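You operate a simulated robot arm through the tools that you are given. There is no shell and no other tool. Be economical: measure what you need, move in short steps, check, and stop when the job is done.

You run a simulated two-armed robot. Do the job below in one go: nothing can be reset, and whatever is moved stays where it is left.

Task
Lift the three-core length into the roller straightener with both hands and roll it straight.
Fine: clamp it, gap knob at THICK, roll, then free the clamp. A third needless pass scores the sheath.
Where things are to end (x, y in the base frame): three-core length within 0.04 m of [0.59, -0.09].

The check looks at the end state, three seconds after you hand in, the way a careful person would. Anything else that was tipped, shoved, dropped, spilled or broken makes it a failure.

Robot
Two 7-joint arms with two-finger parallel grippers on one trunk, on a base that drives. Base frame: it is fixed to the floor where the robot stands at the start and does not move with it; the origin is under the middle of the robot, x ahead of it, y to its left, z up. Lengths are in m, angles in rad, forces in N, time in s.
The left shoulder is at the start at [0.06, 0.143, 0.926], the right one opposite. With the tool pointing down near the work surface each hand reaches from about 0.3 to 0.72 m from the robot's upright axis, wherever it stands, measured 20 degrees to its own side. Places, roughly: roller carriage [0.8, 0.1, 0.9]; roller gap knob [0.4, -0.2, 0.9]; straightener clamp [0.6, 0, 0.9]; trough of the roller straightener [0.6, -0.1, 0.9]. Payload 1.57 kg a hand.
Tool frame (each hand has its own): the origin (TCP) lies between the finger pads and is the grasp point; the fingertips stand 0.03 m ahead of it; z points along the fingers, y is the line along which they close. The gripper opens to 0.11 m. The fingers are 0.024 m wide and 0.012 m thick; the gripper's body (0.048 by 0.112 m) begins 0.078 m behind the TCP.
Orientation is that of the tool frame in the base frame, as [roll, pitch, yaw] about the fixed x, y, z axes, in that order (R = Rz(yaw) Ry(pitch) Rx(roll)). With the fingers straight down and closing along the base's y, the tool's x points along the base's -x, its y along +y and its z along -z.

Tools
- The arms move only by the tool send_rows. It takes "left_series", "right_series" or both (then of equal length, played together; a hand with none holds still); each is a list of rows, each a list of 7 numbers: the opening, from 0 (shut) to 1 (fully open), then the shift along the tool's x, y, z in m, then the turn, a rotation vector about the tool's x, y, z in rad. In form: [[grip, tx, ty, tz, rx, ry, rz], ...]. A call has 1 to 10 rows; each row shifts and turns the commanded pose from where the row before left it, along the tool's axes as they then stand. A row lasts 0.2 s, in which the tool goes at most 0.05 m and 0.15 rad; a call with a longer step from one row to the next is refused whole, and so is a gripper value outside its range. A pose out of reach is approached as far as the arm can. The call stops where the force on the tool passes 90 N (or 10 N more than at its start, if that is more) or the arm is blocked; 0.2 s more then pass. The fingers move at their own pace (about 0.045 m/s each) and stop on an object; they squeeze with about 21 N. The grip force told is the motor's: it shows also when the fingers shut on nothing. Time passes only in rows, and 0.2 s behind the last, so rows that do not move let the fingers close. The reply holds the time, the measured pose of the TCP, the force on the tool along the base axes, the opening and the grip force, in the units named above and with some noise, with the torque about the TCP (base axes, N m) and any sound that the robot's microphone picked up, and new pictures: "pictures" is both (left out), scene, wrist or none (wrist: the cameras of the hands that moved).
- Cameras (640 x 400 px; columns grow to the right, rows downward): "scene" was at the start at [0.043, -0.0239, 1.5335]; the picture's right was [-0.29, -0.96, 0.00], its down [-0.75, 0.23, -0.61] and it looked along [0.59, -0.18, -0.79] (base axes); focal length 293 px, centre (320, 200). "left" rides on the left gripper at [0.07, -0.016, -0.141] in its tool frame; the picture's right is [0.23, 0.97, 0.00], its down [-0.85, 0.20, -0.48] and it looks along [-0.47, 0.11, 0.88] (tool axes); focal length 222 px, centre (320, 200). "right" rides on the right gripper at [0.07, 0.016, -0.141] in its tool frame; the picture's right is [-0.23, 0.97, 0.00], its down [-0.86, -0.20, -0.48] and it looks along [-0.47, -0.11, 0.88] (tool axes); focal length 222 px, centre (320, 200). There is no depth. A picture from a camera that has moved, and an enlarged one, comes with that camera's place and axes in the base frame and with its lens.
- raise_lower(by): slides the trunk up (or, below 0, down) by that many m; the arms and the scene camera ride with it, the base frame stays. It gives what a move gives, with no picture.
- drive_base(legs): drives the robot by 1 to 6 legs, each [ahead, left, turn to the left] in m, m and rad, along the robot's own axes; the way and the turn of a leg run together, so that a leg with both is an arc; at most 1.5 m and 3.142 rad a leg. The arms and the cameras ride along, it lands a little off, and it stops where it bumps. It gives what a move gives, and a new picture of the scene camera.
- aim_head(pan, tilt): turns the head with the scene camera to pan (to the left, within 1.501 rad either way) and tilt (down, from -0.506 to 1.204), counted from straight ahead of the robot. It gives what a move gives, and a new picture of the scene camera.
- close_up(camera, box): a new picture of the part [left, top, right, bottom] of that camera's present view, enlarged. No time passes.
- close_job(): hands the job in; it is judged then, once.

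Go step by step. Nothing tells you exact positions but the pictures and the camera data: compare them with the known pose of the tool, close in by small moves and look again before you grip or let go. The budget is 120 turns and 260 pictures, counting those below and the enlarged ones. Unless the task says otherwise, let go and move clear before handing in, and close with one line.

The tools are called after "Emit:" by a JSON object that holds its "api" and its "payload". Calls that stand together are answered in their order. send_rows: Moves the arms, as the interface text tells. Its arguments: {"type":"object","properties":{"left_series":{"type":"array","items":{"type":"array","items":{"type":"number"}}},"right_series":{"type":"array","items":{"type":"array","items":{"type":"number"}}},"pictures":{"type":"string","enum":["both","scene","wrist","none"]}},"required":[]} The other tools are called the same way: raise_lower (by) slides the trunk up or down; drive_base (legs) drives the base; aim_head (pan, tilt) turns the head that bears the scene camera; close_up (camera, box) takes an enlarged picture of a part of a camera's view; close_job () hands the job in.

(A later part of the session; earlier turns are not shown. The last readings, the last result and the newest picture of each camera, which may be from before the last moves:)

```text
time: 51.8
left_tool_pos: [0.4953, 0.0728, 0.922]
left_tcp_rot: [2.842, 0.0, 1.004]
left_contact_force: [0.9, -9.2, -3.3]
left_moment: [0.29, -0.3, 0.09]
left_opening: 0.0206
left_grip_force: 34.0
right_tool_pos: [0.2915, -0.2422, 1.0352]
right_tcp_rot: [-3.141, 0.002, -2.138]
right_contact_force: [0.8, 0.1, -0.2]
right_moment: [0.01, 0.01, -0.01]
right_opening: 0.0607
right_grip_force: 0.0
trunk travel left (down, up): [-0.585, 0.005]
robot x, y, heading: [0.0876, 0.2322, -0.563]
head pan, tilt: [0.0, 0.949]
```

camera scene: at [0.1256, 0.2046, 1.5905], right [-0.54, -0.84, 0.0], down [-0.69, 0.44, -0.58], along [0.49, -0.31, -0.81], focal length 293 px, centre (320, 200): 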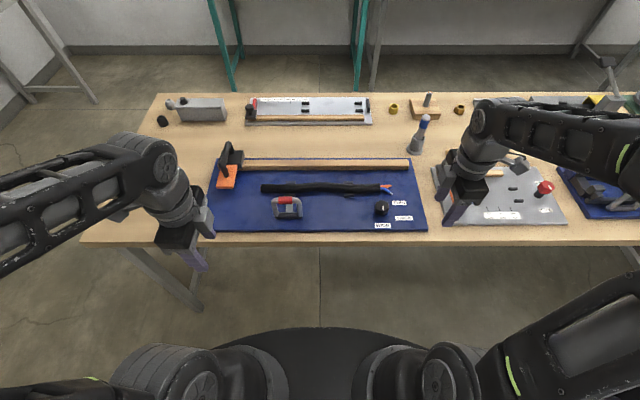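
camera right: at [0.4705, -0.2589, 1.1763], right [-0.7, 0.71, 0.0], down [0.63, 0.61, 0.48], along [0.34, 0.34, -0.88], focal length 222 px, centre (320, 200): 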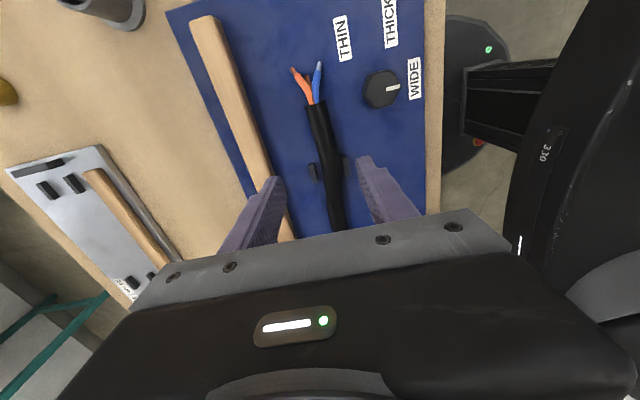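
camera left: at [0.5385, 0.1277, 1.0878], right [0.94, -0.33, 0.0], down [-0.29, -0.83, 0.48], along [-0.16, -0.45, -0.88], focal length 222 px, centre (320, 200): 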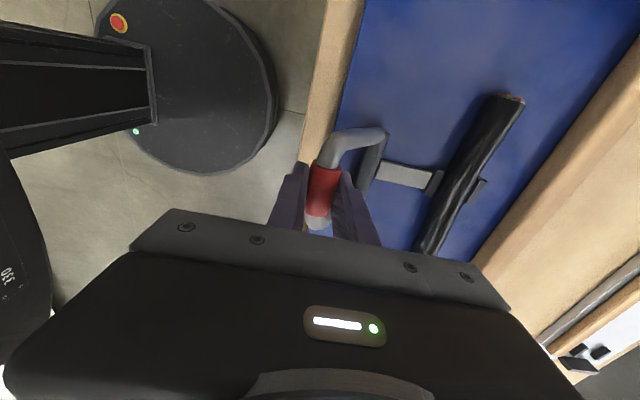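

Emit:
{"api": "send_rows", "payload": {"left_series": [[0, 0, -0.0079, 0.0071, -0.1, 0, 0], [0, 0, -0.0079, 0.0071, -0.1, 0, 0], [0, 0, -0.0078, 0.0072, -0.1, 0, 0], [0, 0, 0, 0, 0, 0, 0]], "pictures": "both"}}

```text
time: 52.8
left_tool_pos: [0.4925, 0.0736, 0.8939]
left_tcp_rot: [2.527, 0.002, 1.011]
left_contact_force: [18.9, -3.0, 38.7]
left_moment: [0.23, 0.17, -0.14]
left_opening: 0.0205
left_grip_force: 33.8
left hand out of reach, approached as far as the arm can: row 3
right_tool_pos: [0.2911, -0.2397, 1.0378]
right_tcp_rot: [-3.141, 0.001, -2.141]
right_contact_force: [-1.4, -0.3, 0.5]
right_moment: [-0.03, -0.01, 0.0]
right_opening: 0.0605
right_grip_force: 0.1
trunk travel left (down, up): [-0.585, 0.005]
robot x, y, heading: [0.0917, 0.2321, -0.565]
head pan, tilt: [0.0, 0.949]
camera scene: at [0.1258, 0.2055, 1.5906], right [-0.54, -0.84, 0.0], down [-0.69, 0.44, -0.58], along [0.49, -0.31, -0.81], focal length 293 px, centre (320, 200)
camera left: at [0.4485, 0.1813, 1.001], right [0.8, -0.23, 0.56], down [-0.55, -0.67, 0.51], along [0.26, -0.71, -0.66], focal length 222 px, centre (320, 200)
```

scene: 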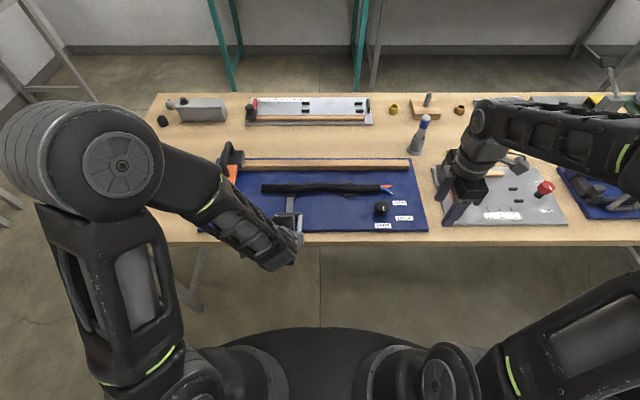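
left: 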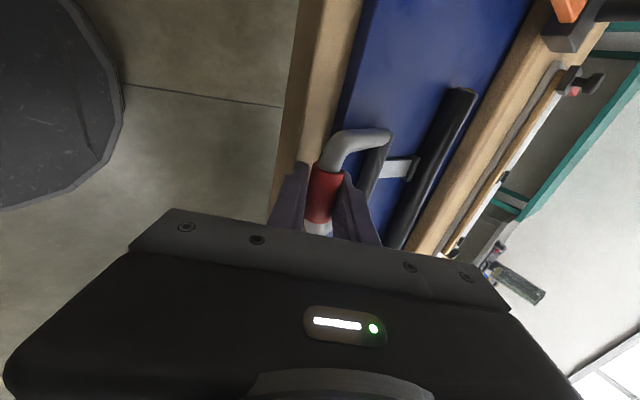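

Emit:
{"api": "close_up", "payload": {"camera": "left", "box": [270, 60, 490, 250]}}

Emit:
{"api": "close_up", "payload": {"camera": "scene", "box": [240, 170, 350, 260]}}

```text
2.11 times, centred on (380, 155) of left
camera zoom: at [0.4485, 0.1813, 1.001], right [0.8, -0.23, 0.56], down [-0.55, -0.67, 0.51], along [0.26, -0.71, -0.66], focal length 468 px, centre (194, 295)
```

zoom: 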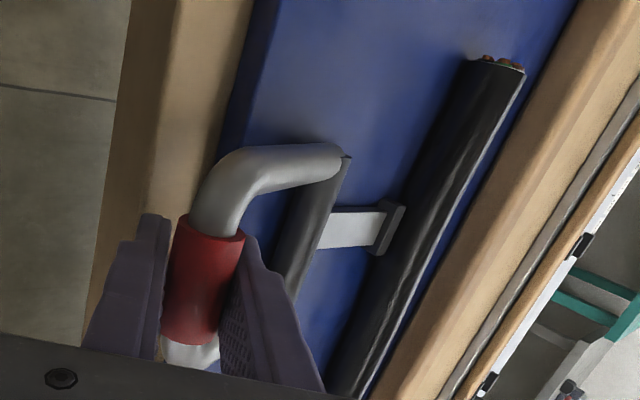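

```text
4.44 times, centred on (295, 215) of scene
camera zoom: at [0.1258, 0.2055, 1.5906], right [-0.54, -0.84, 0.0], down [-0.69, 0.44, -0.58], along [0.49, -0.31, -0.81], focal length 1303 px, centre (431, 133)
```

zoom: 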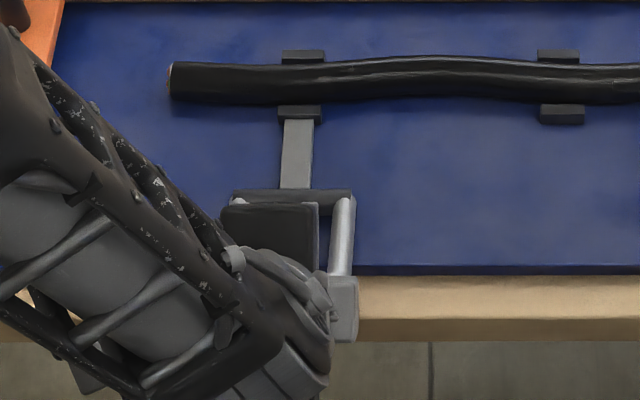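

The bar swung down to about 73° and now meets a firm stop. I'll release it, back off and check that it stays.

Emit:
{"api": "send_rows", "payload": {"left_series": [[0.5, 0, 0, 0, 0, 0, 0], [0.5, 0, 0, 0, 0, 0, 0], [0.5, 0, 0, 0, 0, 0, 0], [0.5, 0, 0, -0.03, 0, 0, 0], [0.5, 0, 0.02, -0.04, 0, 0, 0], [0.5, 0, 0.02, -0.04, 0.1, 0, 0], [0.5, 0, 0, -0.04, 0.1, 0, 0], [0.5, 0.04, 0, 0, 0.1, 0, 0], [0.5, 0.05, 0, 0, 0.15, 0, 0], [0.5, 0.05, 0, 0, 0.14, 0, 0]], "pictures": "scene"}}

Emit:
{"api": "close_up", "payload": {"camera": "scene", "box": [220, 150, 340, 250]}}

```text
time: 55.0
left_tool_pos: [0.5331, 0.2032, 1.0378]
left_tcp_rot: [3.133, 0.0, 1.007]
left_contact_force: [-0.1, -0.2, 0.8]
left_moment: [0.0, 0.02, 0.01]
left_opening: 0.055
left_grip_force: 0.0
left hand out of reach, approached as far as the arm can: row 4, 5
right_tool_pos: [0.2918, -0.241, 1.0364]
right_tcp_rot: [-3.141, 0.0, -2.142]
right_contact_force: [0.3, -0.3, 0.7]
right_moment: [0.0, 0.02, -0.01]
right_opening: 0.0606
right_grip_force: 0.1
trunk travel left (down, up): [-0.585, 0.005]
robot x, y, heading: [0.0824, 0.2268, -0.569]
head pan, tilt: [0.0, 0.949]
camera scene: at [0.1268, 0.2052, 1.5904], right [-0.54, -0.84, 0.0], down [-0.69, 0.44, -0.58], along [0.49, -0.31, -0.81], focal length 293 px, centre (320, 200)
```

scene: 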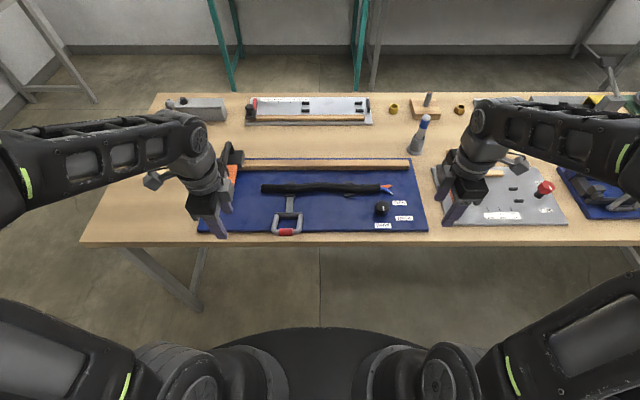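

```text
4.00 times, centred on (280, 200) of scene
camera zoom: at [0.1268, 0.2052, 1.5904], right [-0.54, -0.84, 0.0], down [-0.69, 0.44, -0.58], along [0.49, -0.31, -0.81], focal length 1172 px, centre (480, 200)
```

zoom: 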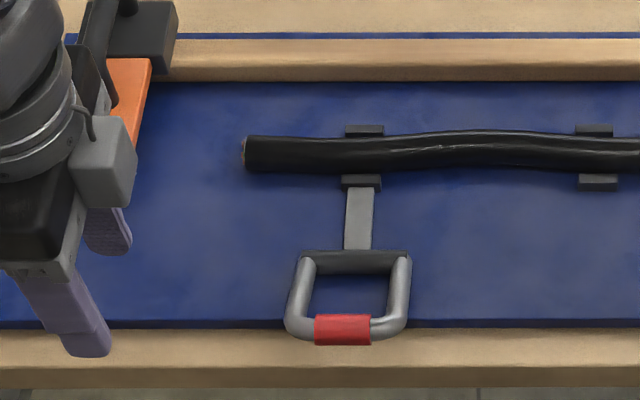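

The clamp bar stays folded. Next is the gap knob, at about f 0.474, l 0.0585. Its flats face left and right, so I'll turn the right gripper back to close along that direction.

Emit:
{"api": "send_rows", "payload": {"right_series": [[0.6, 0, 0, 0, 0, 0, 0.15], [0.6, 0, 0, 0, 0, 0, 0.15], [0.6, 0, 0, 0, 0, 0, 0.15], [0.6, 0, 0, 0, 0, 0, 0.15], [0.6, 0, 0, 0, 0, 0, 0.15], [0.6, 0, 0, 0, 0, 0, 0.15], [0.6, 0, 0, 0, 0, 0, 0.15], [0.6, 0, 0, 0, 0, 0, 0.15], [0.6, 0, 0, 0, 0, 0, 0.15], [0.6, 0, 0, 0, 0, 0, 0.15]], "pictures": "none"}}

Emit:
{"api": "send_rows", "payload": {"right_series": [[0.6, 0, 0, 0, 0, 0, 0.075], [0.6, -0.0328, 0.035, 0, 0, 0, 0], [0.6, -0.0328, 0.035, 0, 0, 0, 0], [0.6, -0.0329, 0.036, 0, 0, 0, 0], [0.6, 0, 0, 0.03, 0, 0, 0], [0.6, 0, 0, 0, 0, 0, 0]], "pictures": "wrist"}}

Emit:
{"api": "close_up", "payload": {"camera": "right", "box": [220, 100, 440, 240]}}

```text
time: 57.2
left_tool_pos: [0.5322, 0.203, 1.0375]
left_tcp_rot: [3.13, -0.001, 1.005]
left_contact_force: [0.6, -0.2, -0.3]
left_moment: [0.02, 0.0, 0.0]
left_opening: 0.0551
left_grip_force: 0.1
right_tool_pos: [0.289, -0.24, 1.0365]
right_tcp_rot: [3.14, 0.002, 2.643]
right_contact_force: [-0.8, 0.2, 0.2]
right_moment: [0.03, 0.0, -0.02]
right_opening: 0.0658
right_grip_force: 0.1
trunk travel left (down, up): [-0.585, 0.005]
robot x, y, heading: [0.0869, 0.2323, -0.565]
head pan, tilt: [0.0, 0.949]
```

```text
time: 58.6
left_tool_pos: [0.5338, 0.2029, 1.038]
left_tcp_rot: [3.13, 0.0, 1.005]
left_contact_force: [0.1, -0.4, 0.0]
left_moment: [0.0, 0.03, -0.02]
left_opening: 0.0552
left_grip_force: 0.1
right_tool_pos: [0.429, -0.2053, 1.0047]
right_tcp_rot: [3.141, 0.001, 2.571]
right_contact_force: [-0.7, 0.7, 0.3]
right_moment: [0.0, 0.04, 0.0]
right_opening: 0.066
right_grip_force: 0.1
trunk travel left (down, up): [-0.585, 0.005]
robot x, y, heading: [0.0853, 0.2315, -0.566]
head pan, tilt: [0.0, 0.949]
camera right: at [0.3786, -0.1537, 1.1455], right [0.72, 0.7, 0.0], down [0.61, -0.63, 0.48], along [0.33, -0.34, -0.88], focal length 222 px, centre (320, 200)
```

right: 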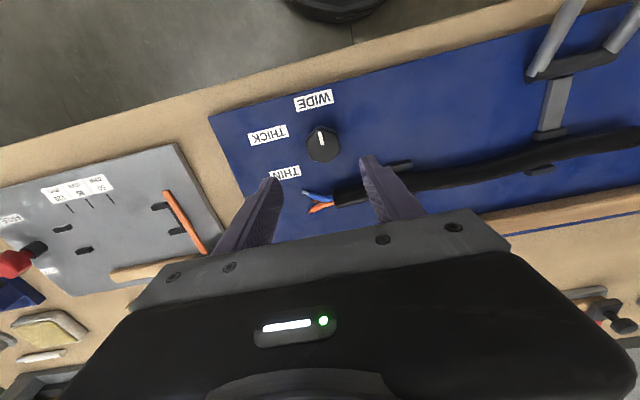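

```text
2.86 times, centred on (330, 170) of right
camera zoom: at [0.3786, -0.1537, 1.1455], right [0.72, 0.7, 0.0], down [0.61, -0.63, 0.48], along [0.33, -0.34, -0.88], focal length 635 px, centre (291, 286)
```

zoom: 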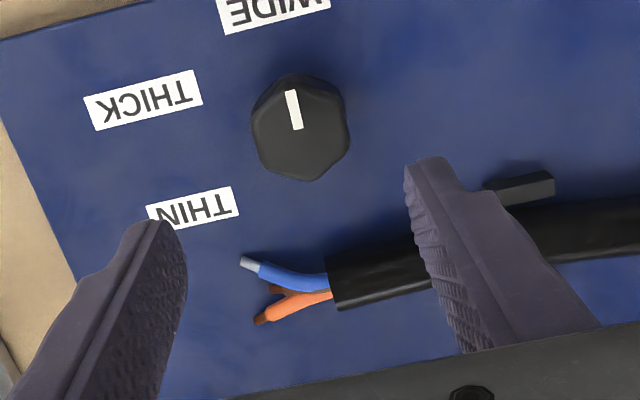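

Emit:
{"api": "send_rows", "payload": {"right_series": [[0.6, 0.002, 0.003, 0.025, 0, 0, 0], [0.6, 0, 0, 0.025, 0, 0, 0], [0.6, 0, 0, 0.02, 0, 0, 0], [0.6, 0, 0, 0, 0, 0, 0]], "pictures": "both"}}

Emit:
{"api": "close_up", "payload": {"camera": "right", "box": [200, 40, 440, 240]}}

Emit:
{"api": "close_up", "payload": {"camera": "scene", "box": [330, 150, 440, 250]}}

```text
time: 59.6
left_tool_pos: [0.533, 0.2033, 1.039]
left_tcp_rot: [3.13, 0.002, 1.005]
left_contact_force: [-0.1, 0.7, 0.3]
left_moment: [-0.01, 0.0, -0.03]
left_opening: 0.055
left_grip_force: 0.0
right_tool_pos: [0.4286, -0.2006, 0.9326]
right_tcp_rot: [3.141, 0.002, 2.569]
right_contact_force: [0.0, 0.2, 0.4]
right_moment: [0.0, 0.0, 0.01]
right_opening: 0.0661
right_grip_force: 0.1
trunk travel left (down, up): [-0.585, 0.005]
robot x, y, heading: [0.0869, 0.2318, -0.565]
head pan, tilt: [0.0, 0.949]
camera scene: at [0.1255, 0.2048, 1.5905], right [-0.54, -0.84, 0.0], down [-0.69, 0.44, -0.58], along [0.49, -0.31, -0.81], focal length 293 px, centre (320, 200)
camera right: at [0.378, -0.1502, 1.0736], right [0.72, 0.7, 0.0], down [0.61, -0.63, 0.48], along [0.33, -0.34, -0.88], focal length 222 px, centre (320, 200)
```

scene: 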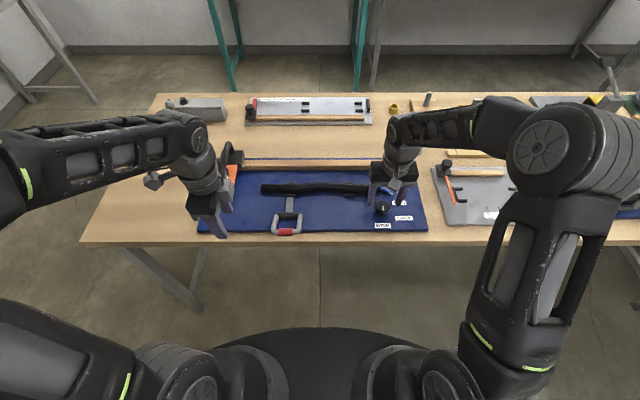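
right: 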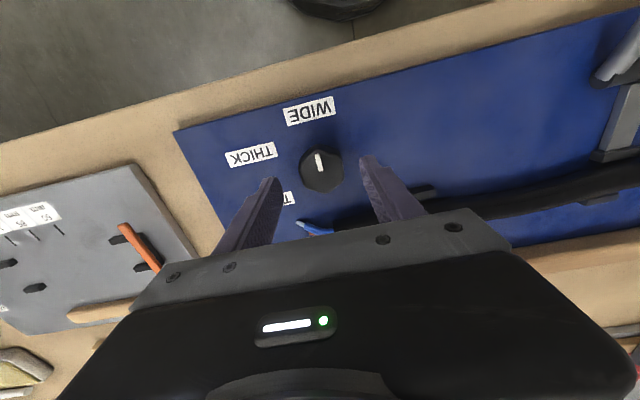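

```text
2.00 times, centred on (320, 140) of right
camera zoom: at [0.378, -0.1502, 1.0736], right [0.72, 0.7, 0.0], down [0.61, -0.63, 0.48], along [0.33, -0.34, -0.88], focal length 444 px, centre (320, 320)
```

zoom: 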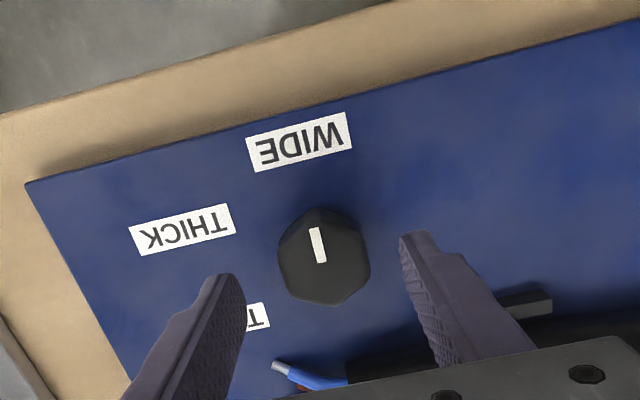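

```text
4.00 times, centred on (385, 200) of scene
camera zoom: at [0.1255, 0.2048, 1.5905], right [-0.54, -0.84, 0.0], down [-0.69, 0.44, -0.58], along [0.49, -0.31, -0.81], focal length 1172 px, centre (60, 200)
```

zoom: 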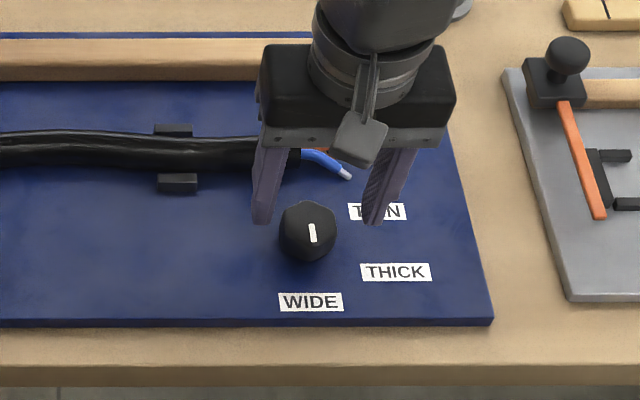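

The knob is nearly centred between the fingers. I'll go down and close on it.

Emit:
{"api": "send_rows", "payload": {"right_series": [[0.6, 0.003, 0, 0.017, 0, 0, 0], [0.6, 0, 0, 0.016, 0, 0, 0], [0.6, 0, 0, 0, 0, 0, 0], [0, 0, 0, 0, 0, 0, 0], [0, 0, 0, 0, 0, 0, 0], [0, 0, 0, 0, 0, 0, 0], [0, 0, 0, 0, 0, 0, 0]], "pictures": "wrist"}}

Emit:
{"api": "close_up", "payload": {"camera": "right", "box": [220, 80, 440, 240]}}

```text
time: 61.2
left_tool_pos: [0.533, 0.2026, 1.0383]
left_tcp_rot: [3.129, 0.0, 1.006]
left_contact_force: [-0.2, 0.1, 0.0]
left_moment: [-0.02, -0.01, 0.03]
left_opening: 0.0548
left_grip_force: 0.0
right_tool_pos: [0.4269, -0.1981, 0.9022]
right_tcp_rot: [3.142, 0.001, 2.568]
right_contact_force: [3.3, 5.6, -3.5]
right_moment: [0.04, -0.27, 0.01]
right_opening: 0.0396
right_grip_force: 35.4
trunk travel left (down, up): [-0.585, 0.005]
robot x, y, heading: [0.086, 0.2296, -0.564]
head pan, tilt: [0.0, 0.949]
camera right: at [0.3766, -0.1474, 1.0413], right [0.72, 0.7, 0.0], down [0.61, -0.63, 0.48], along [0.33, -0.34, -0.88], focal length 222 px, centre (320, 200)
```

right: 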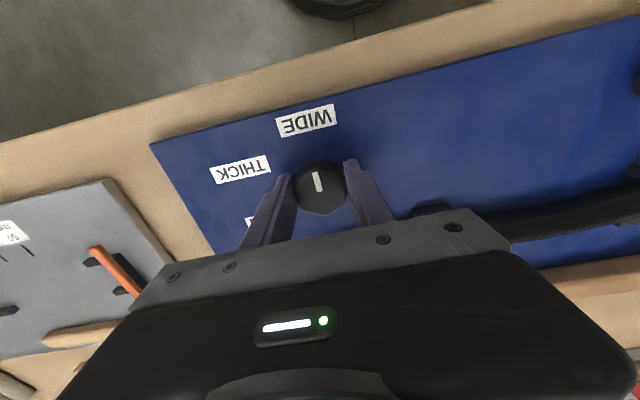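

```text
2.50 times, centred on (330, 160) of right
camera zoom: at [0.3766, -0.1474, 1.0413], right [0.72, 0.7, 0.0], down [0.61, -0.63, 0.48], along [0.33, -0.34, -0.88], focal length 555 px, centre (295, 300)
```

zoom: 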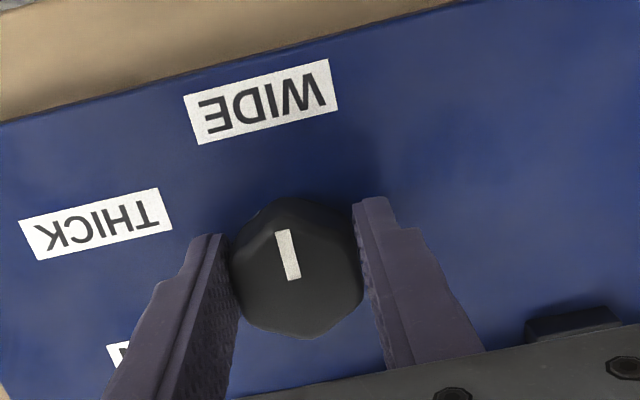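

The knob is held on its flats. I'll turn it anticlockwise (seen from above) towards THICK.

Emit:
{"api": "send_rows", "payload": {"right_series": [[0, 0, 0, 0, 0, 0, -0.12], [0, 0, 0, 0, 0, 0, -0.12], [0, 0, 0, 0, 0, 0, -0.12], [0, 0, 0, 0, 0, 0, 0]], "pictures": "wrist"}}

Emit:
{"api": "close_up", "payload": {"camera": "right", "box": [220, 80, 440, 240]}}

```text
time: 62.2
left_tool_pos: [0.5328, 0.2022, 1.0379]
left_tcp_rot: [3.129, -0.001, 1.005]
left_contact_force: [0.2, 0.3, -0.3]
left_moment: [-0.01, 0.01, 0.0]
left_opening: 0.0553
left_grip_force: 0.2
right_tool_pos: [0.4263, -0.1985, 0.9006]
right_tcp_rot: [3.141, -0.002, 2.93]
right_contact_force: [0.2, 2.9, -16.3]
right_moment: [-0.18, -0.79, -0.01]
right_opening: 0.0395
right_grip_force: 44.7
trunk travel left (down, up): [-0.585, 0.005]
robot x, y, heading: [0.0899, 0.2276, -0.569]
head pan, tilt: [0.0, 0.949]
camera right: at [0.3617, -0.1693, 1.0415], right [0.43, 0.9, 0.0], down [0.79, -0.37, 0.48], along [0.43, -0.2, -0.88], focal length 222 px, centre (320, 200)
```

right: 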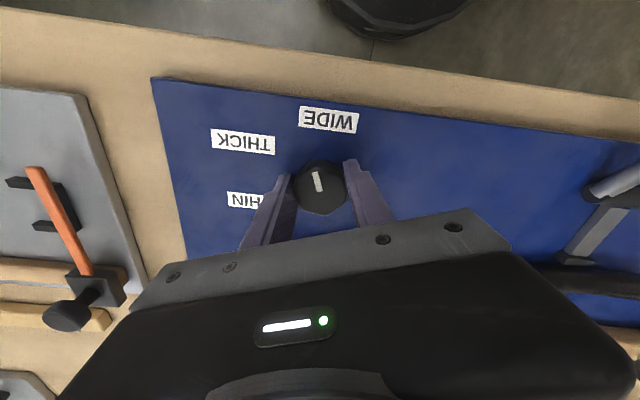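

```text
2.50 times, centred on (330, 160) of right
camera zoom: at [0.3617, -0.1693, 1.0415], right [0.43, 0.9, 0.0], down [0.79, -0.37, 0.48], along [0.43, -0.2, -0.88], focal length 555 px, centre (295, 300)
```

zoom: 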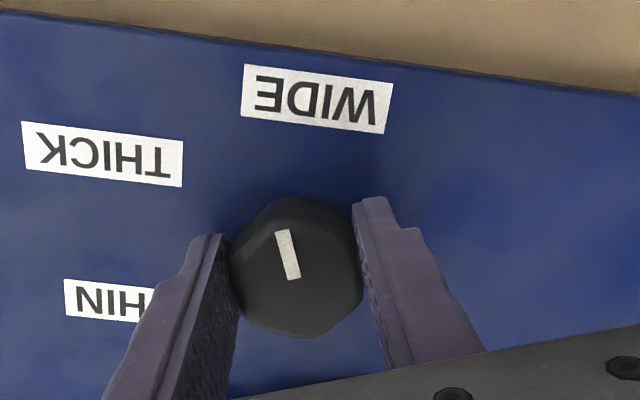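

It turns with the hand. By the label layout THICK is 60° from WIDE, so I'll turn the remaining 0.69 rad.

Emit:
{"api": "send_rows", "payload": {"right_series": [[0, 0, 0, 0, 0, 0, -0.12], [0, 0, 0, 0, 0, 0, -0.12], [0, 0, 0, 0, 0, 0, -0.12], [0, 0, 0, 0, 0, 0, -0.12], [0, 0, 0, 0, 0, 0, -0.12], [0, 0, 0, 0, 0, 0, -0.09], [0, 0, 0, 0, 0, 0, 0]], "pictures": "wrist"}}

Emit:
{"api": "close_up", "payload": {"camera": "right", "box": [220, 80, 440, 240]}}

```text
time: 63.8
left_tool_pos: [0.5346, 0.2007, 1.0376]
left_tcp_rot: [3.13, -0.001, 1.005]
left_contact_force: [1.3, 0.4, 0.3]
left_moment: [-0.01, -0.04, 0.04]
left_opening: 0.0549
left_grip_force: 0.2
right_tool_pos: [0.4267, -0.2013, 0.9015]
right_tcp_rot: [3.14, -0.001, -2.666]
right_contact_force: [-1.8, -0.4, -35.9]
right_moment: [-0.15, 0.36, -0.01]
right_opening: 0.0398
right_grip_force: 45.0
trunk travel left (down, up): [-0.585, 0.005]
robot x, y, heading: [0.0869, 0.2296, -0.568]
head pan, tilt: [0.0, 0.949]
camera right: at [0.3576, -0.2193, 1.0418], right [-0.25, 0.97, 0.0], down [0.85, 0.22, 0.48], along [0.46, 0.12, -0.88], focal length 222 px, centre (320, 200)
```

right: 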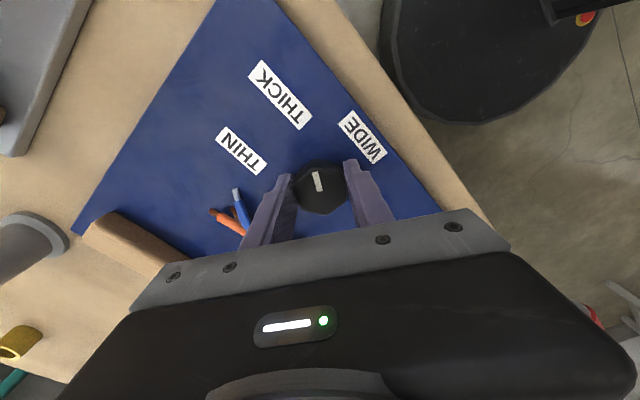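

```text
2.50 times, centred on (330, 160) of right
camera zoom: at [0.3576, -0.2193, 1.0418], right [-0.25, 0.97, 0.0], down [0.85, 0.22, 0.48], along [0.46, 0.12, -0.88], focal length 555 px, centre (295, 300)
```

zoom: 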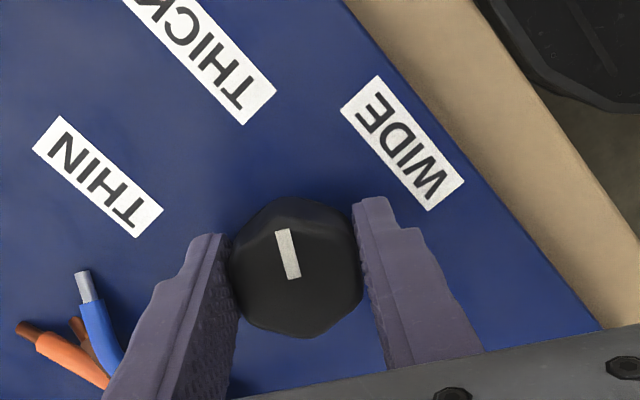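

The marker points at the near end of THICK. I'll release, lift and check from above.

Emit:
{"api": "send_rows", "payload": {"right_series": [[0.6, 0, 0, 0, 0, 0, 0], [0.6, 0, 0, 0, 0, 0, 0], [0.6, 0, 0, 0, 0, 0, 0], [0.6, 0, 0, -0.03, 0, 0, 0], [0.6, 0, 0, -0.04, 0, 0, 0], [0.6, 0, 0, -0.04, 0, 0, 0], [0.6, 0, -0.045, 0, 0, 0, 0], [0.6, 0, -0.045, 0, 0, 0, 0], [0.6, 0, -0.045, 0, 0, 0, 0], [0.6, 0, 0, 0, 0, 0, 0]], "pictures": "scene"}}

Emit:
{"api": "close_up", "payload": {"camera": "scene", "box": [350, 170, 440, 240]}}

Emit:
{"api": "close_up", "payload": {"camera": "scene", "box": [190, 110, 440, 250]}}

```text
time: 66.0
left_tool_pos: [0.5321, 0.2018, 1.0383]
left_tcp_rot: [3.129, 0.0, 1.006]
left_contact_force: [0.1, -0.2, 0.1]
left_moment: [-0.02, -0.02, 0.0]
left_opening: 0.0549
left_grip_force: 0.0
right_tool_pos: [0.4871, -0.3189, 1.0114]
right_tcp_rot: [-3.141, 0.003, -2.665]
right_contact_force: [-0.4, -0.2, 0.7]
right_moment: [0.01, -0.04, -0.01]
right_opening: 0.0662
right_grip_force: 0.0
trunk travel left (down, up): [-0.585, 0.005]
robot x, y, heading: [0.086, 0.2294, -0.568]
head pan, tilt: [0.0, 0.949]
camera scene: at [0.125, 0.2056, 1.5905], right [-0.54, -0.84, 0.0], down [-0.69, 0.44, -0.58], along [0.49, -0.31, -0.81], focal length 293 px, centre (320, 200)
```

scene: 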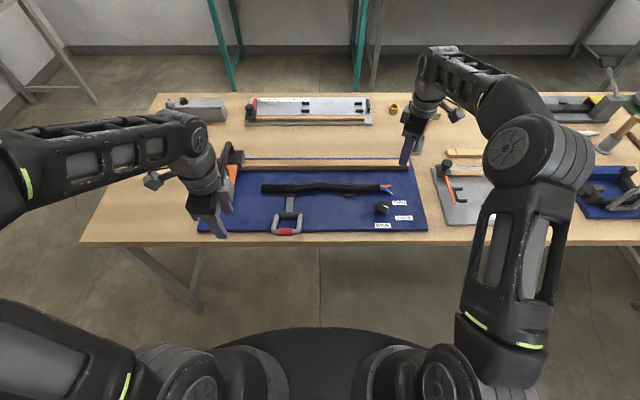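

```text
5.71 times, centred on (395, 205) of scene
camera zoom: at [0.125, 0.2056, 1.5905], right [-0.54, -0.84, 0.0], down [-0.69, 0.44, -0.58], along [0.49, -0.31, -0.81], focal length 1675 px, centre (-109, 171)
```

zoom: 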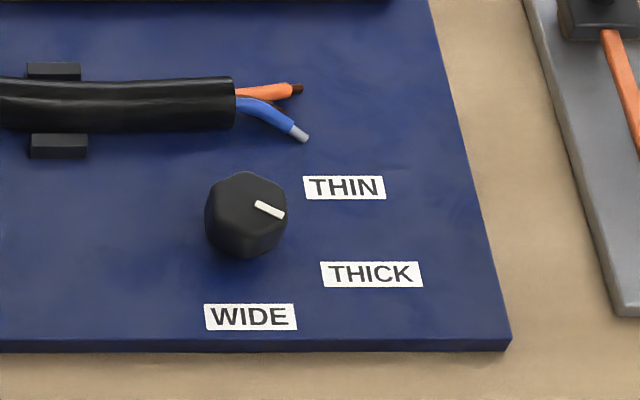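

```text
2.56 times, centred on (315, 180) of scene
camera zoom: at [0.125, 0.2056, 1.5905], right [-0.54, -0.84, 0.0], down [-0.69, 0.44, -0.58], along [0.49, -0.31, -0.81], focal length 750 px, centre (333, 251)
```

zoom: 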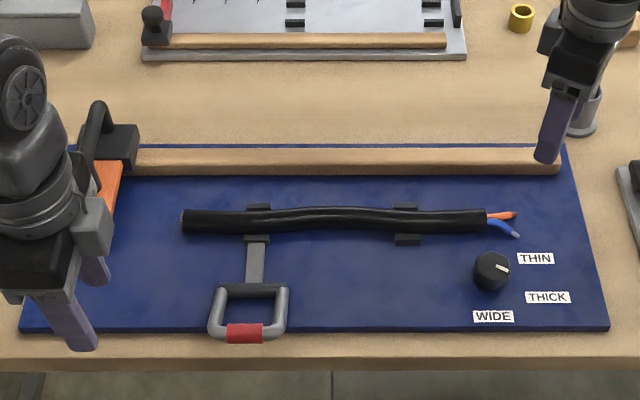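

The knob is at THICK and the cable is in place. Next comes the carriage. I'll turn the left gripper so it closes along the travel direction and clear the view of the carriage.

Emit:
{"api": "send_rows", "payload": {"left_series": [[0.6, 0, 0, -0.04, 0, 0, -0.15], [0.6, 0, 0, 0, 0, 0, -0.15], [0.6, 0, 0, 0, 0, 0, -0.15], [0.6, 0, 0, 0, 0, 0, -0.15], [0.6, 0, 0, 0, 0, 0, -0.15], [0.6, 0, 0, 0, 0, 0, -0.15], [0.6, 0, 0, 0, 0, 0, -0.15], [0.6, 0, 0, 0, 0, 0, -0.15], [0.6, 0, 0, 0, 0, 0, -0.15], [0.6, 0, 0, 0, 0, 0, -0.15]], "pictures": "none"}}

Emit:
{"api": "send_rows", "payload": {"left_series": [[0.6, 0.0, 0, 0, 0, 0, -0.07], [0.6, 0.04, 0, 0, 0, 0, 0], [0.6, 0.04, 0, 0, 0, 0, 0], [0.6, 0, 0, 0, 0, 0, 0]], "pictures": "both"}}

Emit:
{"api": "close_up", "payload": {"camera": "scene", "box": [170, 130, 290, 240]}}

```text
time: 68.2
left_tool_pos: [0.5329, 0.1991, 1.0801]
left_tcp_rot: [3.139, 0.011, 2.509]
left_contact_force: [0.7, 0.5, 0.0]
left_moment: [0.02, 0.01, -0.01]
left_opening: 0.0661
left_grip_force: 0.1
right_tool_pos: [0.4889, -0.3203, 1.0107]
right_tcp_rot: [-3.141, 0.001, -2.665]
right_contact_force: [-0.3, -0.7, 0.0]
right_moment: [0.01, -0.05, -0.03]
right_opening: 0.066
right_grip_force: 0.1
trunk travel left (down, up): [-0.585, 0.005]
robot x, y, heading: [0.0894, 0.2297, -0.566]
head pan, tilt: [0.0, 0.949]
```

```text
time: 69.2
left_tool_pos: [0.468, 0.2413, 1.0773]
left_tcp_rot: [-3.14, 0.013, 2.574]
left_contact_force: [-0.2, -0.2, -0.2]
left_moment: [0.01, -0.01, -0.01]
left_opening: 0.0661
left_grip_force: 0.0
right_tool_pos: [0.4883, -0.3212, 1.011]
right_tcp_rot: [-3.14, 0.0, -2.661]
right_contact_force: [0.6, -0.3, 0.0]
right_moment: [0.0, -0.01, 0.01]
right_opening: 0.0663
right_grip_force: 0.0
trunk travel left (down, up): [-0.585, 0.005]
robot x, y, heading: [0.0892, 0.2316, -0.569]
head pan, tilt: [0.0, 0.949]
camera scene: at [0.1261, 0.2044, 1.5904], right [-0.54, -0.84, 0.0], down [-0.69, 0.44, -0.58], along [0.49, -0.31, -0.81], focal length 293 px, centre (320, 200)
camera left: at [0.3982, 0.2652, 1.2184], right [0.33, 0.94, 0.0], down [0.82, -0.29, 0.49], along [0.46, -0.16, -0.87], focal length 222 px, centre (320, 200)
```

scene: 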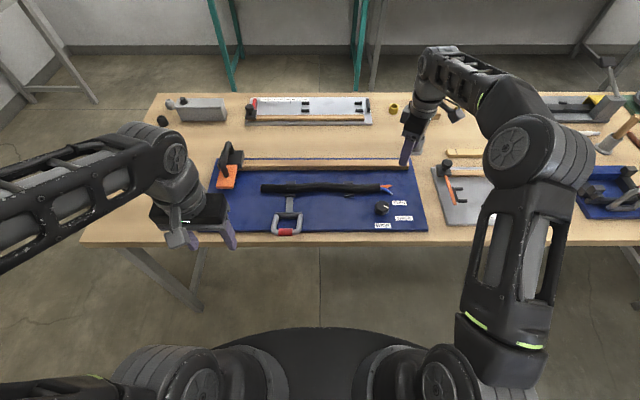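
left: 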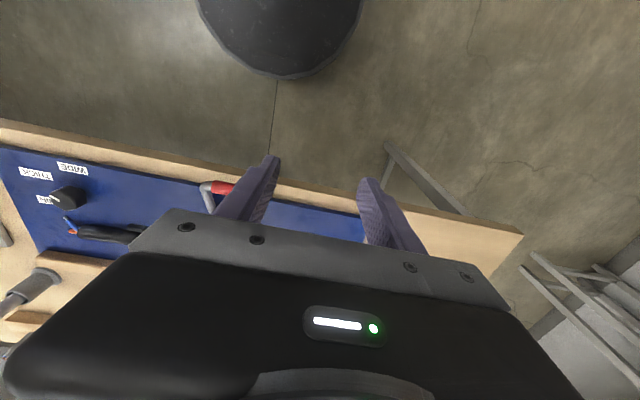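

```text
3.64 times, centred on (230, 185) of scene
camera zoom: at [0.1261, 0.2044, 1.5904], right [-0.54, -0.84, 0.0], down [-0.69, 0.44, -0.58], along [0.49, -0.31, -0.81], focal length 1066 px, centre (647, 254)
```

zoom: 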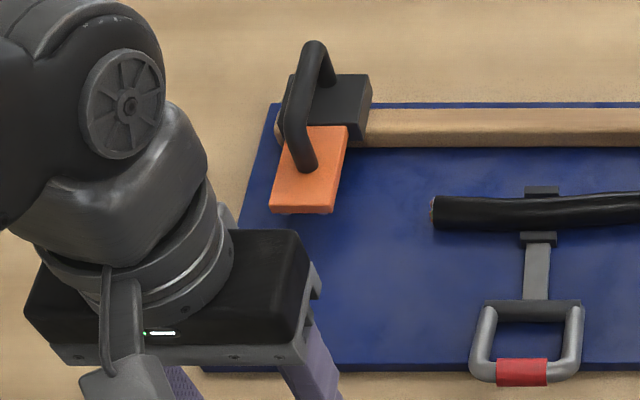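

The carriage's handle arch is at about f 0.585–0.665, l 0.517, with its top at z ≈ 0.96. I'll park the right hand high and aside. Then I'll drive a little forward and right so the whole stroke is in reach.

Emit:
{"api": "send_rows", "payload": {"right_series": [[0.6, 0, 0, -0.05, 0, 0, 0], [0.6, 0.0, 0, -0.04, 0, 0, 0], [0.6, 0.045, 0, 0, 0, 0, 0], [0.6, 0.045, 0, 0, 0, 0, 0], [0.6, 0.045, 0, 0, 0, 0, 0], [0.6, 0.045, 0, 0, 0, 0, 0], [0.6, 0.045, 0, 0, 0, 0, 0]], "pictures": "none"}}

Emit:
{"api": "drive_base", "payload": {"legs": [[0.1, -0.07, 0]]}}

```text
time: 70.8
left_tool_pos: [0.4669, 0.2427, 1.0782]
left_tcp_rot: [-3.141, 0.012, 2.574]
left_contact_force: [0.0, 0.3, 0.2]
left_moment: [0.02, 0.01, -0.02]
left_opening: 0.0661
left_grip_force: 0.1
right_tool_pos: [0.284, -0.4247, 1.0718]
right_tcp_rot: [-3.14, 0.002, -2.663]
right_contact_force: [0.0, -0.4, -0.3]
right_moment: [-0.02, -0.03, -0.03]
right_opening: 0.0659
right_grip_force: 0.1
right hand out of reach, approached as far as the arm can: row 2
trunk travel left (down, up): [-0.585, 0.005]
robot x, y, heading: [0.0906, 0.2311, -0.569]
head pan, tilt: [0.0, 0.949]
```

```text
time: 72.0
left_tool_pos: [0.5154, 0.128, 1.0775]
left_tcp_rot: [3.14, 0.01, 2.574]
left_contact_force: [0.0, 0.3, -0.5]
left_moment: [0.04, 0.0, 0.02]
left_opening: 0.066
left_grip_force: 0.0
right_tool_pos: [0.3308, -0.5392, 1.0695]
right_tcp_rot: [-3.141, 0.003, -2.667]
right_contact_force: [-0.1, -0.8, -1.0]
right_moment: [0.04, 0.0, 0.02]
right_opening: 0.0661
right_grip_force: 0.1
trunk travel left (down, up): [-0.585, 0.005]
robot x, y, heading: [0.1335, 0.1146, -0.567]
head pan, tilt: [0.0, 0.949]
camera scene: at [0.1723, 0.0896, 1.5904], right [-0.54, -0.84, 0.0], down [-0.68, 0.44, -0.58], along [0.49, -0.31, -0.81], focal length 293 px, centre (320, 200)
```

scene: 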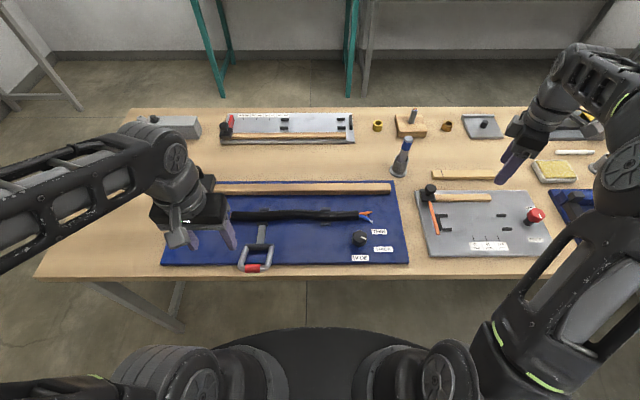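

Emit:
{"api": "send_rows", "payload": {"left_series": [[0.6, -0.037, 0.019, 0, 0, 0, 0], [0.6, -0.037, 0.019, 0, 0, 0, 0], [0.6, -0.037, 0.019, 0, 0, 0, 0], [0.6, -0.037, 0.019, 0, 0, 0, 0], [0.6, -0.037, 0.019, 0, 0, 0, 0], [0.6, -0.037, 0.019, 0, 0, 0, 0], [0.6, -0.037, 0.019, 0.02, 0, 0, 0], [0.6, 0, 0, 0.02, 0, 0, 0], [0.6, 0, 0, 0, 0, 0, 0]], "pictures": "both"}}

Emit:
{"api": "close_up", "payload": {"camera": "scene", "box": [130, 120, 270, 240]}}

```text
time: 74.0
left_tool_pos: [0.8042, 0.0974, 1.0419]
left_tcp_rot: [-3.141, 0.013, 2.572]
left_contact_force: [-0.5, 0.2, -0.1]
left_moment: [-0.05, 0.02, 0.02]
left_opening: 0.066
left_grip_force: 0.1
right_tool_pos: [0.3304, -0.537, 1.0707]
right_tcp_rot: [3.141, 0.001, -2.667]
right_contact_force: [0.1, -1.4, -1.4]
right_moment: [-0.03, 0.02, -0.02]
right_opening: 0.0659
right_grip_force: 0.1
trunk travel left (down, up): [-0.585, 0.005]
robot x, y, heading: [0.1366, 0.1178, -0.57]
head pan, tilt: [0.0, 0.949]
camera scene: at [0.1721, 0.0913, 1.5904], right [-0.54, -0.84, 0.0], down [-0.68, 0.44, -0.58], along [0.49, -0.31, -0.81], focal length 293 px, centre (320, 200)
camera left: at [0.7348, 0.1214, 1.182], right [0.33, 0.94, 0.0], down [0.82, -0.29, 0.49], along [0.46, -0.16, -0.87], focal length 222 px, centre (320, 200)
```

scene: 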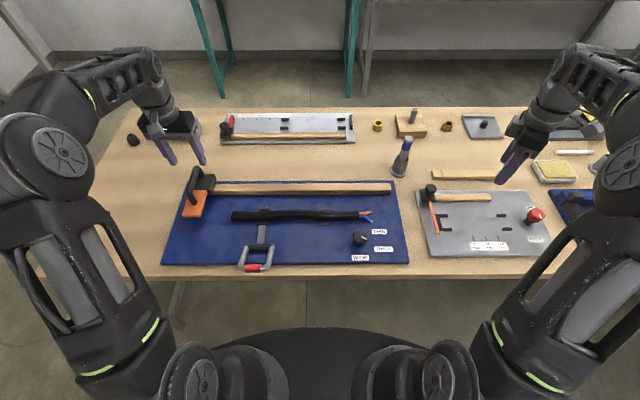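
left: 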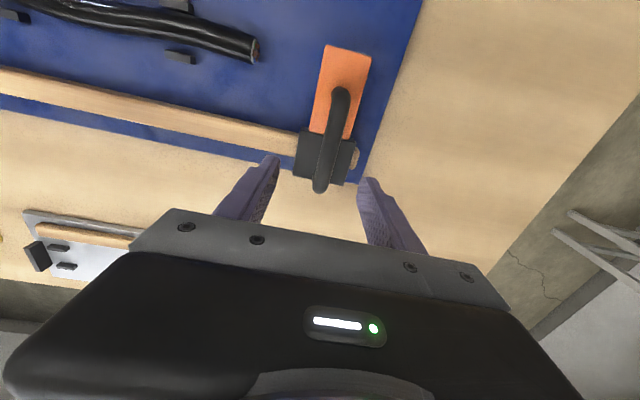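

```text
3.33 times, centred on (200, 180) of scene
camera zoom: at [0.1721, 0.0913, 1.5904], right [-0.54, -0.84, 0.0], down [-0.68, 0.44, -0.58], along [0.49, -0.31, -0.81], focal length 977 px, centre (720, 267)
```

zoom: 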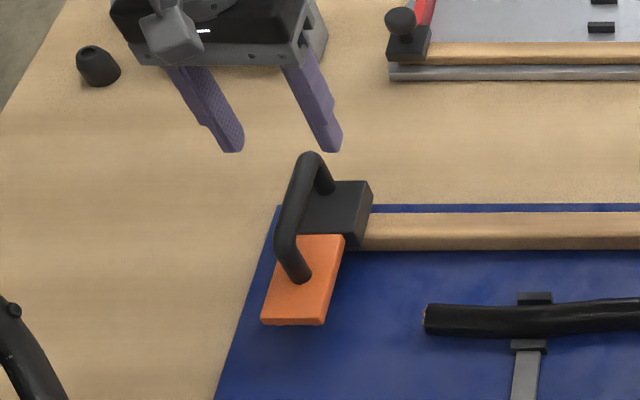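

The handle is right under the left hand. I'll go down onto the bar and grip it.

Emit:
{"api": "send_rows", "payload": {"left_series": [[0.6, 0.008, 0.006, 0.03, 0, 0, 0], [0.6, 0, 0, 0.03, 0, 0, 0], [0.6, 0, 0, 0.026, 0, 0, 0], [0.6, 0, 0, 0, 0, 0, 0]], "pictures": "wrist"}}

Emit:
{"api": "close_up", "payload": {"camera": "scene", "box": [130, 120, 270, 240]}}

```text
time: 75.0
left_tool_pos: [0.801, 0.1103, 0.9541]
left_tcp_rot: [3.141, 0.013, 2.573]
left_contact_force: [0.6, -0.3, -0.6]
left_moment: [0.03, -0.01, -0.03]
left_opening: 0.0657
left_grip_force: 0.1
right_tool_pos: [0.3303, -0.5388, 1.071]
right_tcp_rot: [-3.14, 0.002, -2.667]
right_contact_force: [-0.7, 0.3, 0.5]
right_moment: [-0.02, 0.0, 0.02]
right_opening: 0.0661
right_grip_force: 0.0
trunk travel left (down, up): [-0.585, 0.005]
robot x, y, heading: [0.1329, 0.1186, -0.57]
head pan, tilt: [0.0, 0.949]
camera left: at [0.7317, 0.1334, 1.095], right [0.33, 0.94, 0.0], down [0.82, -0.29, 0.49], along [0.46, -0.17, -0.87], focal length 222 px, centre (320, 200)
```

left: 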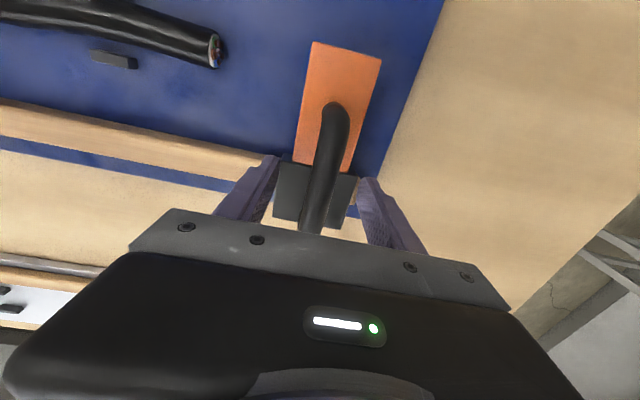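

```text
3.33 times, centred on (200, 180) of scene
camera zoom: at [0.1713, 0.0915, 1.5905], right [-0.54, -0.84, 0.0], down [-0.68, 0.44, -0.58], along [0.49, -0.31, -0.81], focal length 977 px, centre (720, 267)
```

zoom: 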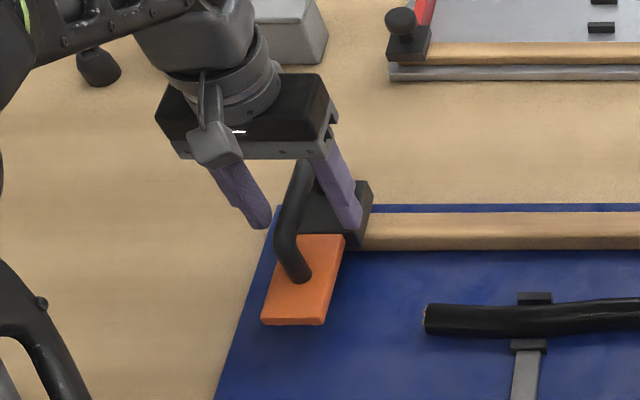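

Emit:
{"api": "send_rows", "payload": {"left_series": [[0, 0, 0, 0, 0, 0, 0], [0, 0, 0, 0, 0, 0, 0], [0, 0, 0, 0, 0, 0, 0], [0, 0, 0, 0, 0, 0, 0], [0, 0, 0, 0, 0, 0, 0]], "pictures": "wrist"}}

```text
time: 76.2
left_tool_pos: [0.8, 0.1084, 0.9535]
left_tcp_rot: [3.141, 0.012, 2.572]
left_contact_force: [-2.4, -3.7, -2.0]
left_moment: [-0.09, -0.08, 0.34]
left_opening: 0.0178
left_grip_force: 32.6
right_tool_pos: [0.3294, -0.5369, 1.0706]
right_tcp_rot: [-3.142, 0.002, -2.666]
right_contact_force: [0.0, 0.5, -0.3]
right_moment: [0.01, 0.03, 0.01]
right_opening: 0.066
right_grip_force: 0.0
trunk travel left (down, up): [-0.585, 0.005]
robot x, y, heading: [0.1325, 0.1175, -0.571]
head pan, tilt: [0.0, 0.949]
camera left: at [0.7315, 0.1327, 1.0951], right [0.33, 0.94, 0.0], down [0.82, -0.29, 0.49], along [0.46, -0.17, -0.87], focal length 222 px, centre (320, 200)
```

left: 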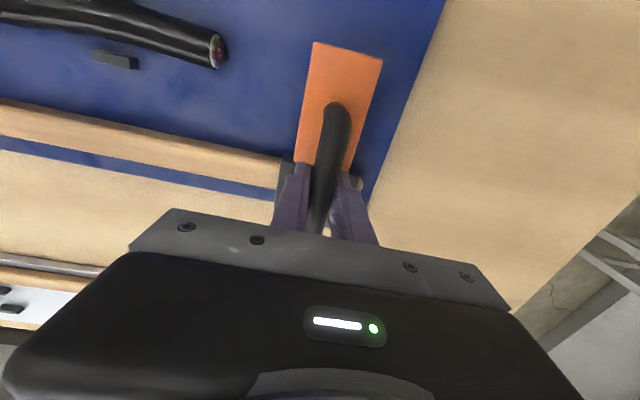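

It's gripped. I'll start the pass along the rail slowly.

Emit:
{"api": "send_rows", "payload": {"left_series": [[0, 0, -0.01, 0, 0, 0, 0], [0, 0, -0.02, 0, 0, 0, 0], [0, 0, -0.02, 0, 0, 0, 0], [0, 0, 0, 0, 0, 0, 0]], "pictures": "scene"}}

```text
time: 77.2
left_tool_pos: [0.7754, 0.0688, 0.9545]
left_tcp_rot: [3.141, 0.008, 2.574]
left_contact_force: [-6.0, 4.5, 1.6]
left_moment: [0.18, 0.35, 0.28]
left_opening: 0.0177
left_grip_force: 32.7
right_tool_pos: [0.3295, -0.5364, 1.0712]
right_tcp_rot: [-3.139, 0.002, -2.666]
right_contact_force: [0.0, 0.3, 0.8]
right_moment: [-0.02, -0.04, -0.02]
right_opening: 0.0659
right_grip_force: 0.0
trunk travel left (down, up): [-0.585, 0.005]
robot x, y, heading: [0.1375, 0.1176, -0.571]
head pan, tilt: [0.0, 0.949]
camera scene: at [0.1707, 0.0922, 1.5906], right [-0.54, -0.84, 0.0], down [-0.68, 0.44, -0.58], along [0.49, -0.31, -0.81], focal length 293 px, centre (320, 200)
```

scene: 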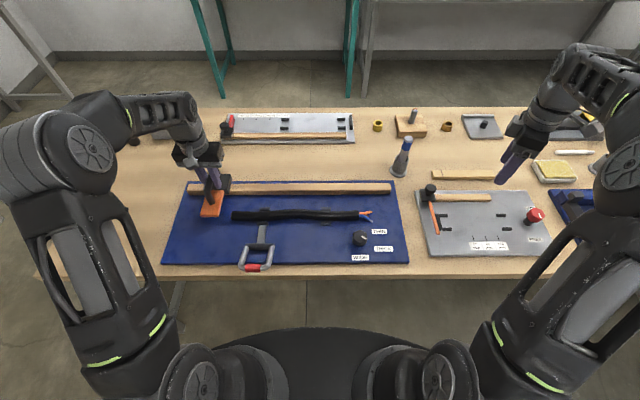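

Emit:
{"api": "send_rows", "payload": {"left_series": [[0, 0, -0.02, 0, 0, 0, 0], [0, 0, -0.02, 0, 0, 0, 0], [0, 0, -0.02, 0, 0, 0, 0], [0, 0, -0.02, 0, 0, 0, 0], [0, 0, -0.02, 0, 0, 0, 0], [0, 0, -0.02, 0, 0, 0, 0], [0, 0, 0, 0, 0, 0, 0]], "pictures": "scene"}}

Emit:
{"api": "close_up", "payload": {"camera": "scene", "box": [180, 150, 400, 280]}}

```text
time: 78.8
left_tool_pos: [0.7106, -0.0347, 0.955]
left_tcp_rot: [-3.141, 0.01, 2.573]
left_contact_force: [-14.6, 7.3, -14.2]
left_moment: [-0.33, -0.46, 0.35]
left_opening: 0.0175
left_grip_force: 32.4
right_tool_pos: [0.3297, -0.5377, 1.0713]
right_tcp_rot: [-3.141, 0.001, -2.668]
right_contact_force: [-0.1, -0.7, -0.7]
right_moment: [-0.03, 0.01, -0.03]
right_opening: 0.0661
right_grip_force: 0.2
trunk travel left (down, up): [-0.585, 0.005]
robot x, y, heading: [0.1297, 0.1172, -0.571]
head pan, tilt: [0.0, 0.949]
camera scene: at [0.1708, 0.0924, 1.5904], right [-0.54, -0.84, 0.0], down [-0.68, 0.44, -0.58], along [0.49, -0.31, -0.81], focal length 293 px, centre (320, 200)
```

scene: 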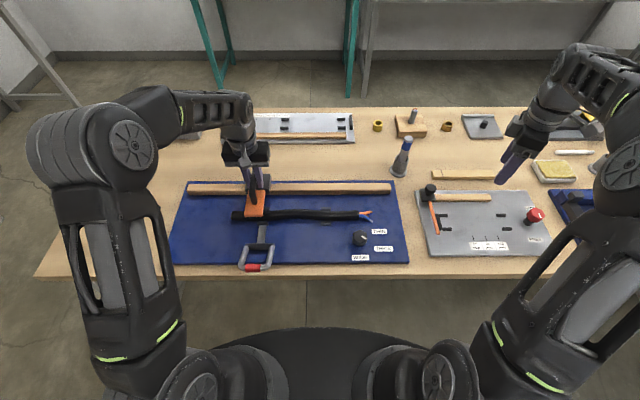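

```text
2.91 times, centred on (290, 215) of scene
camera zoom: at [0.1708, 0.0924, 1.5904], right [-0.54, -0.84, 0.0], down [-0.68, 0.44, -0.58], along [0.49, -0.31, -0.81], focal length 853 px, centre (407, 156)
```

zoom: 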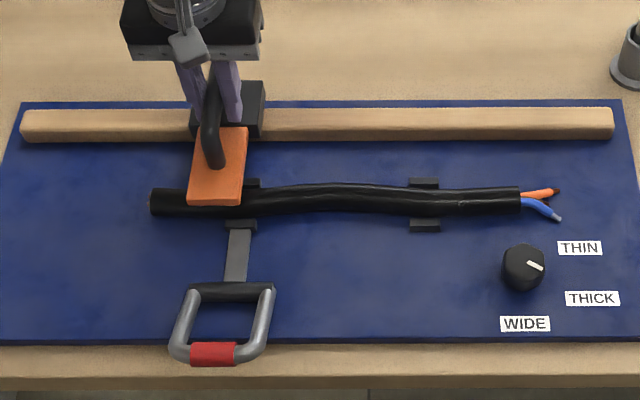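

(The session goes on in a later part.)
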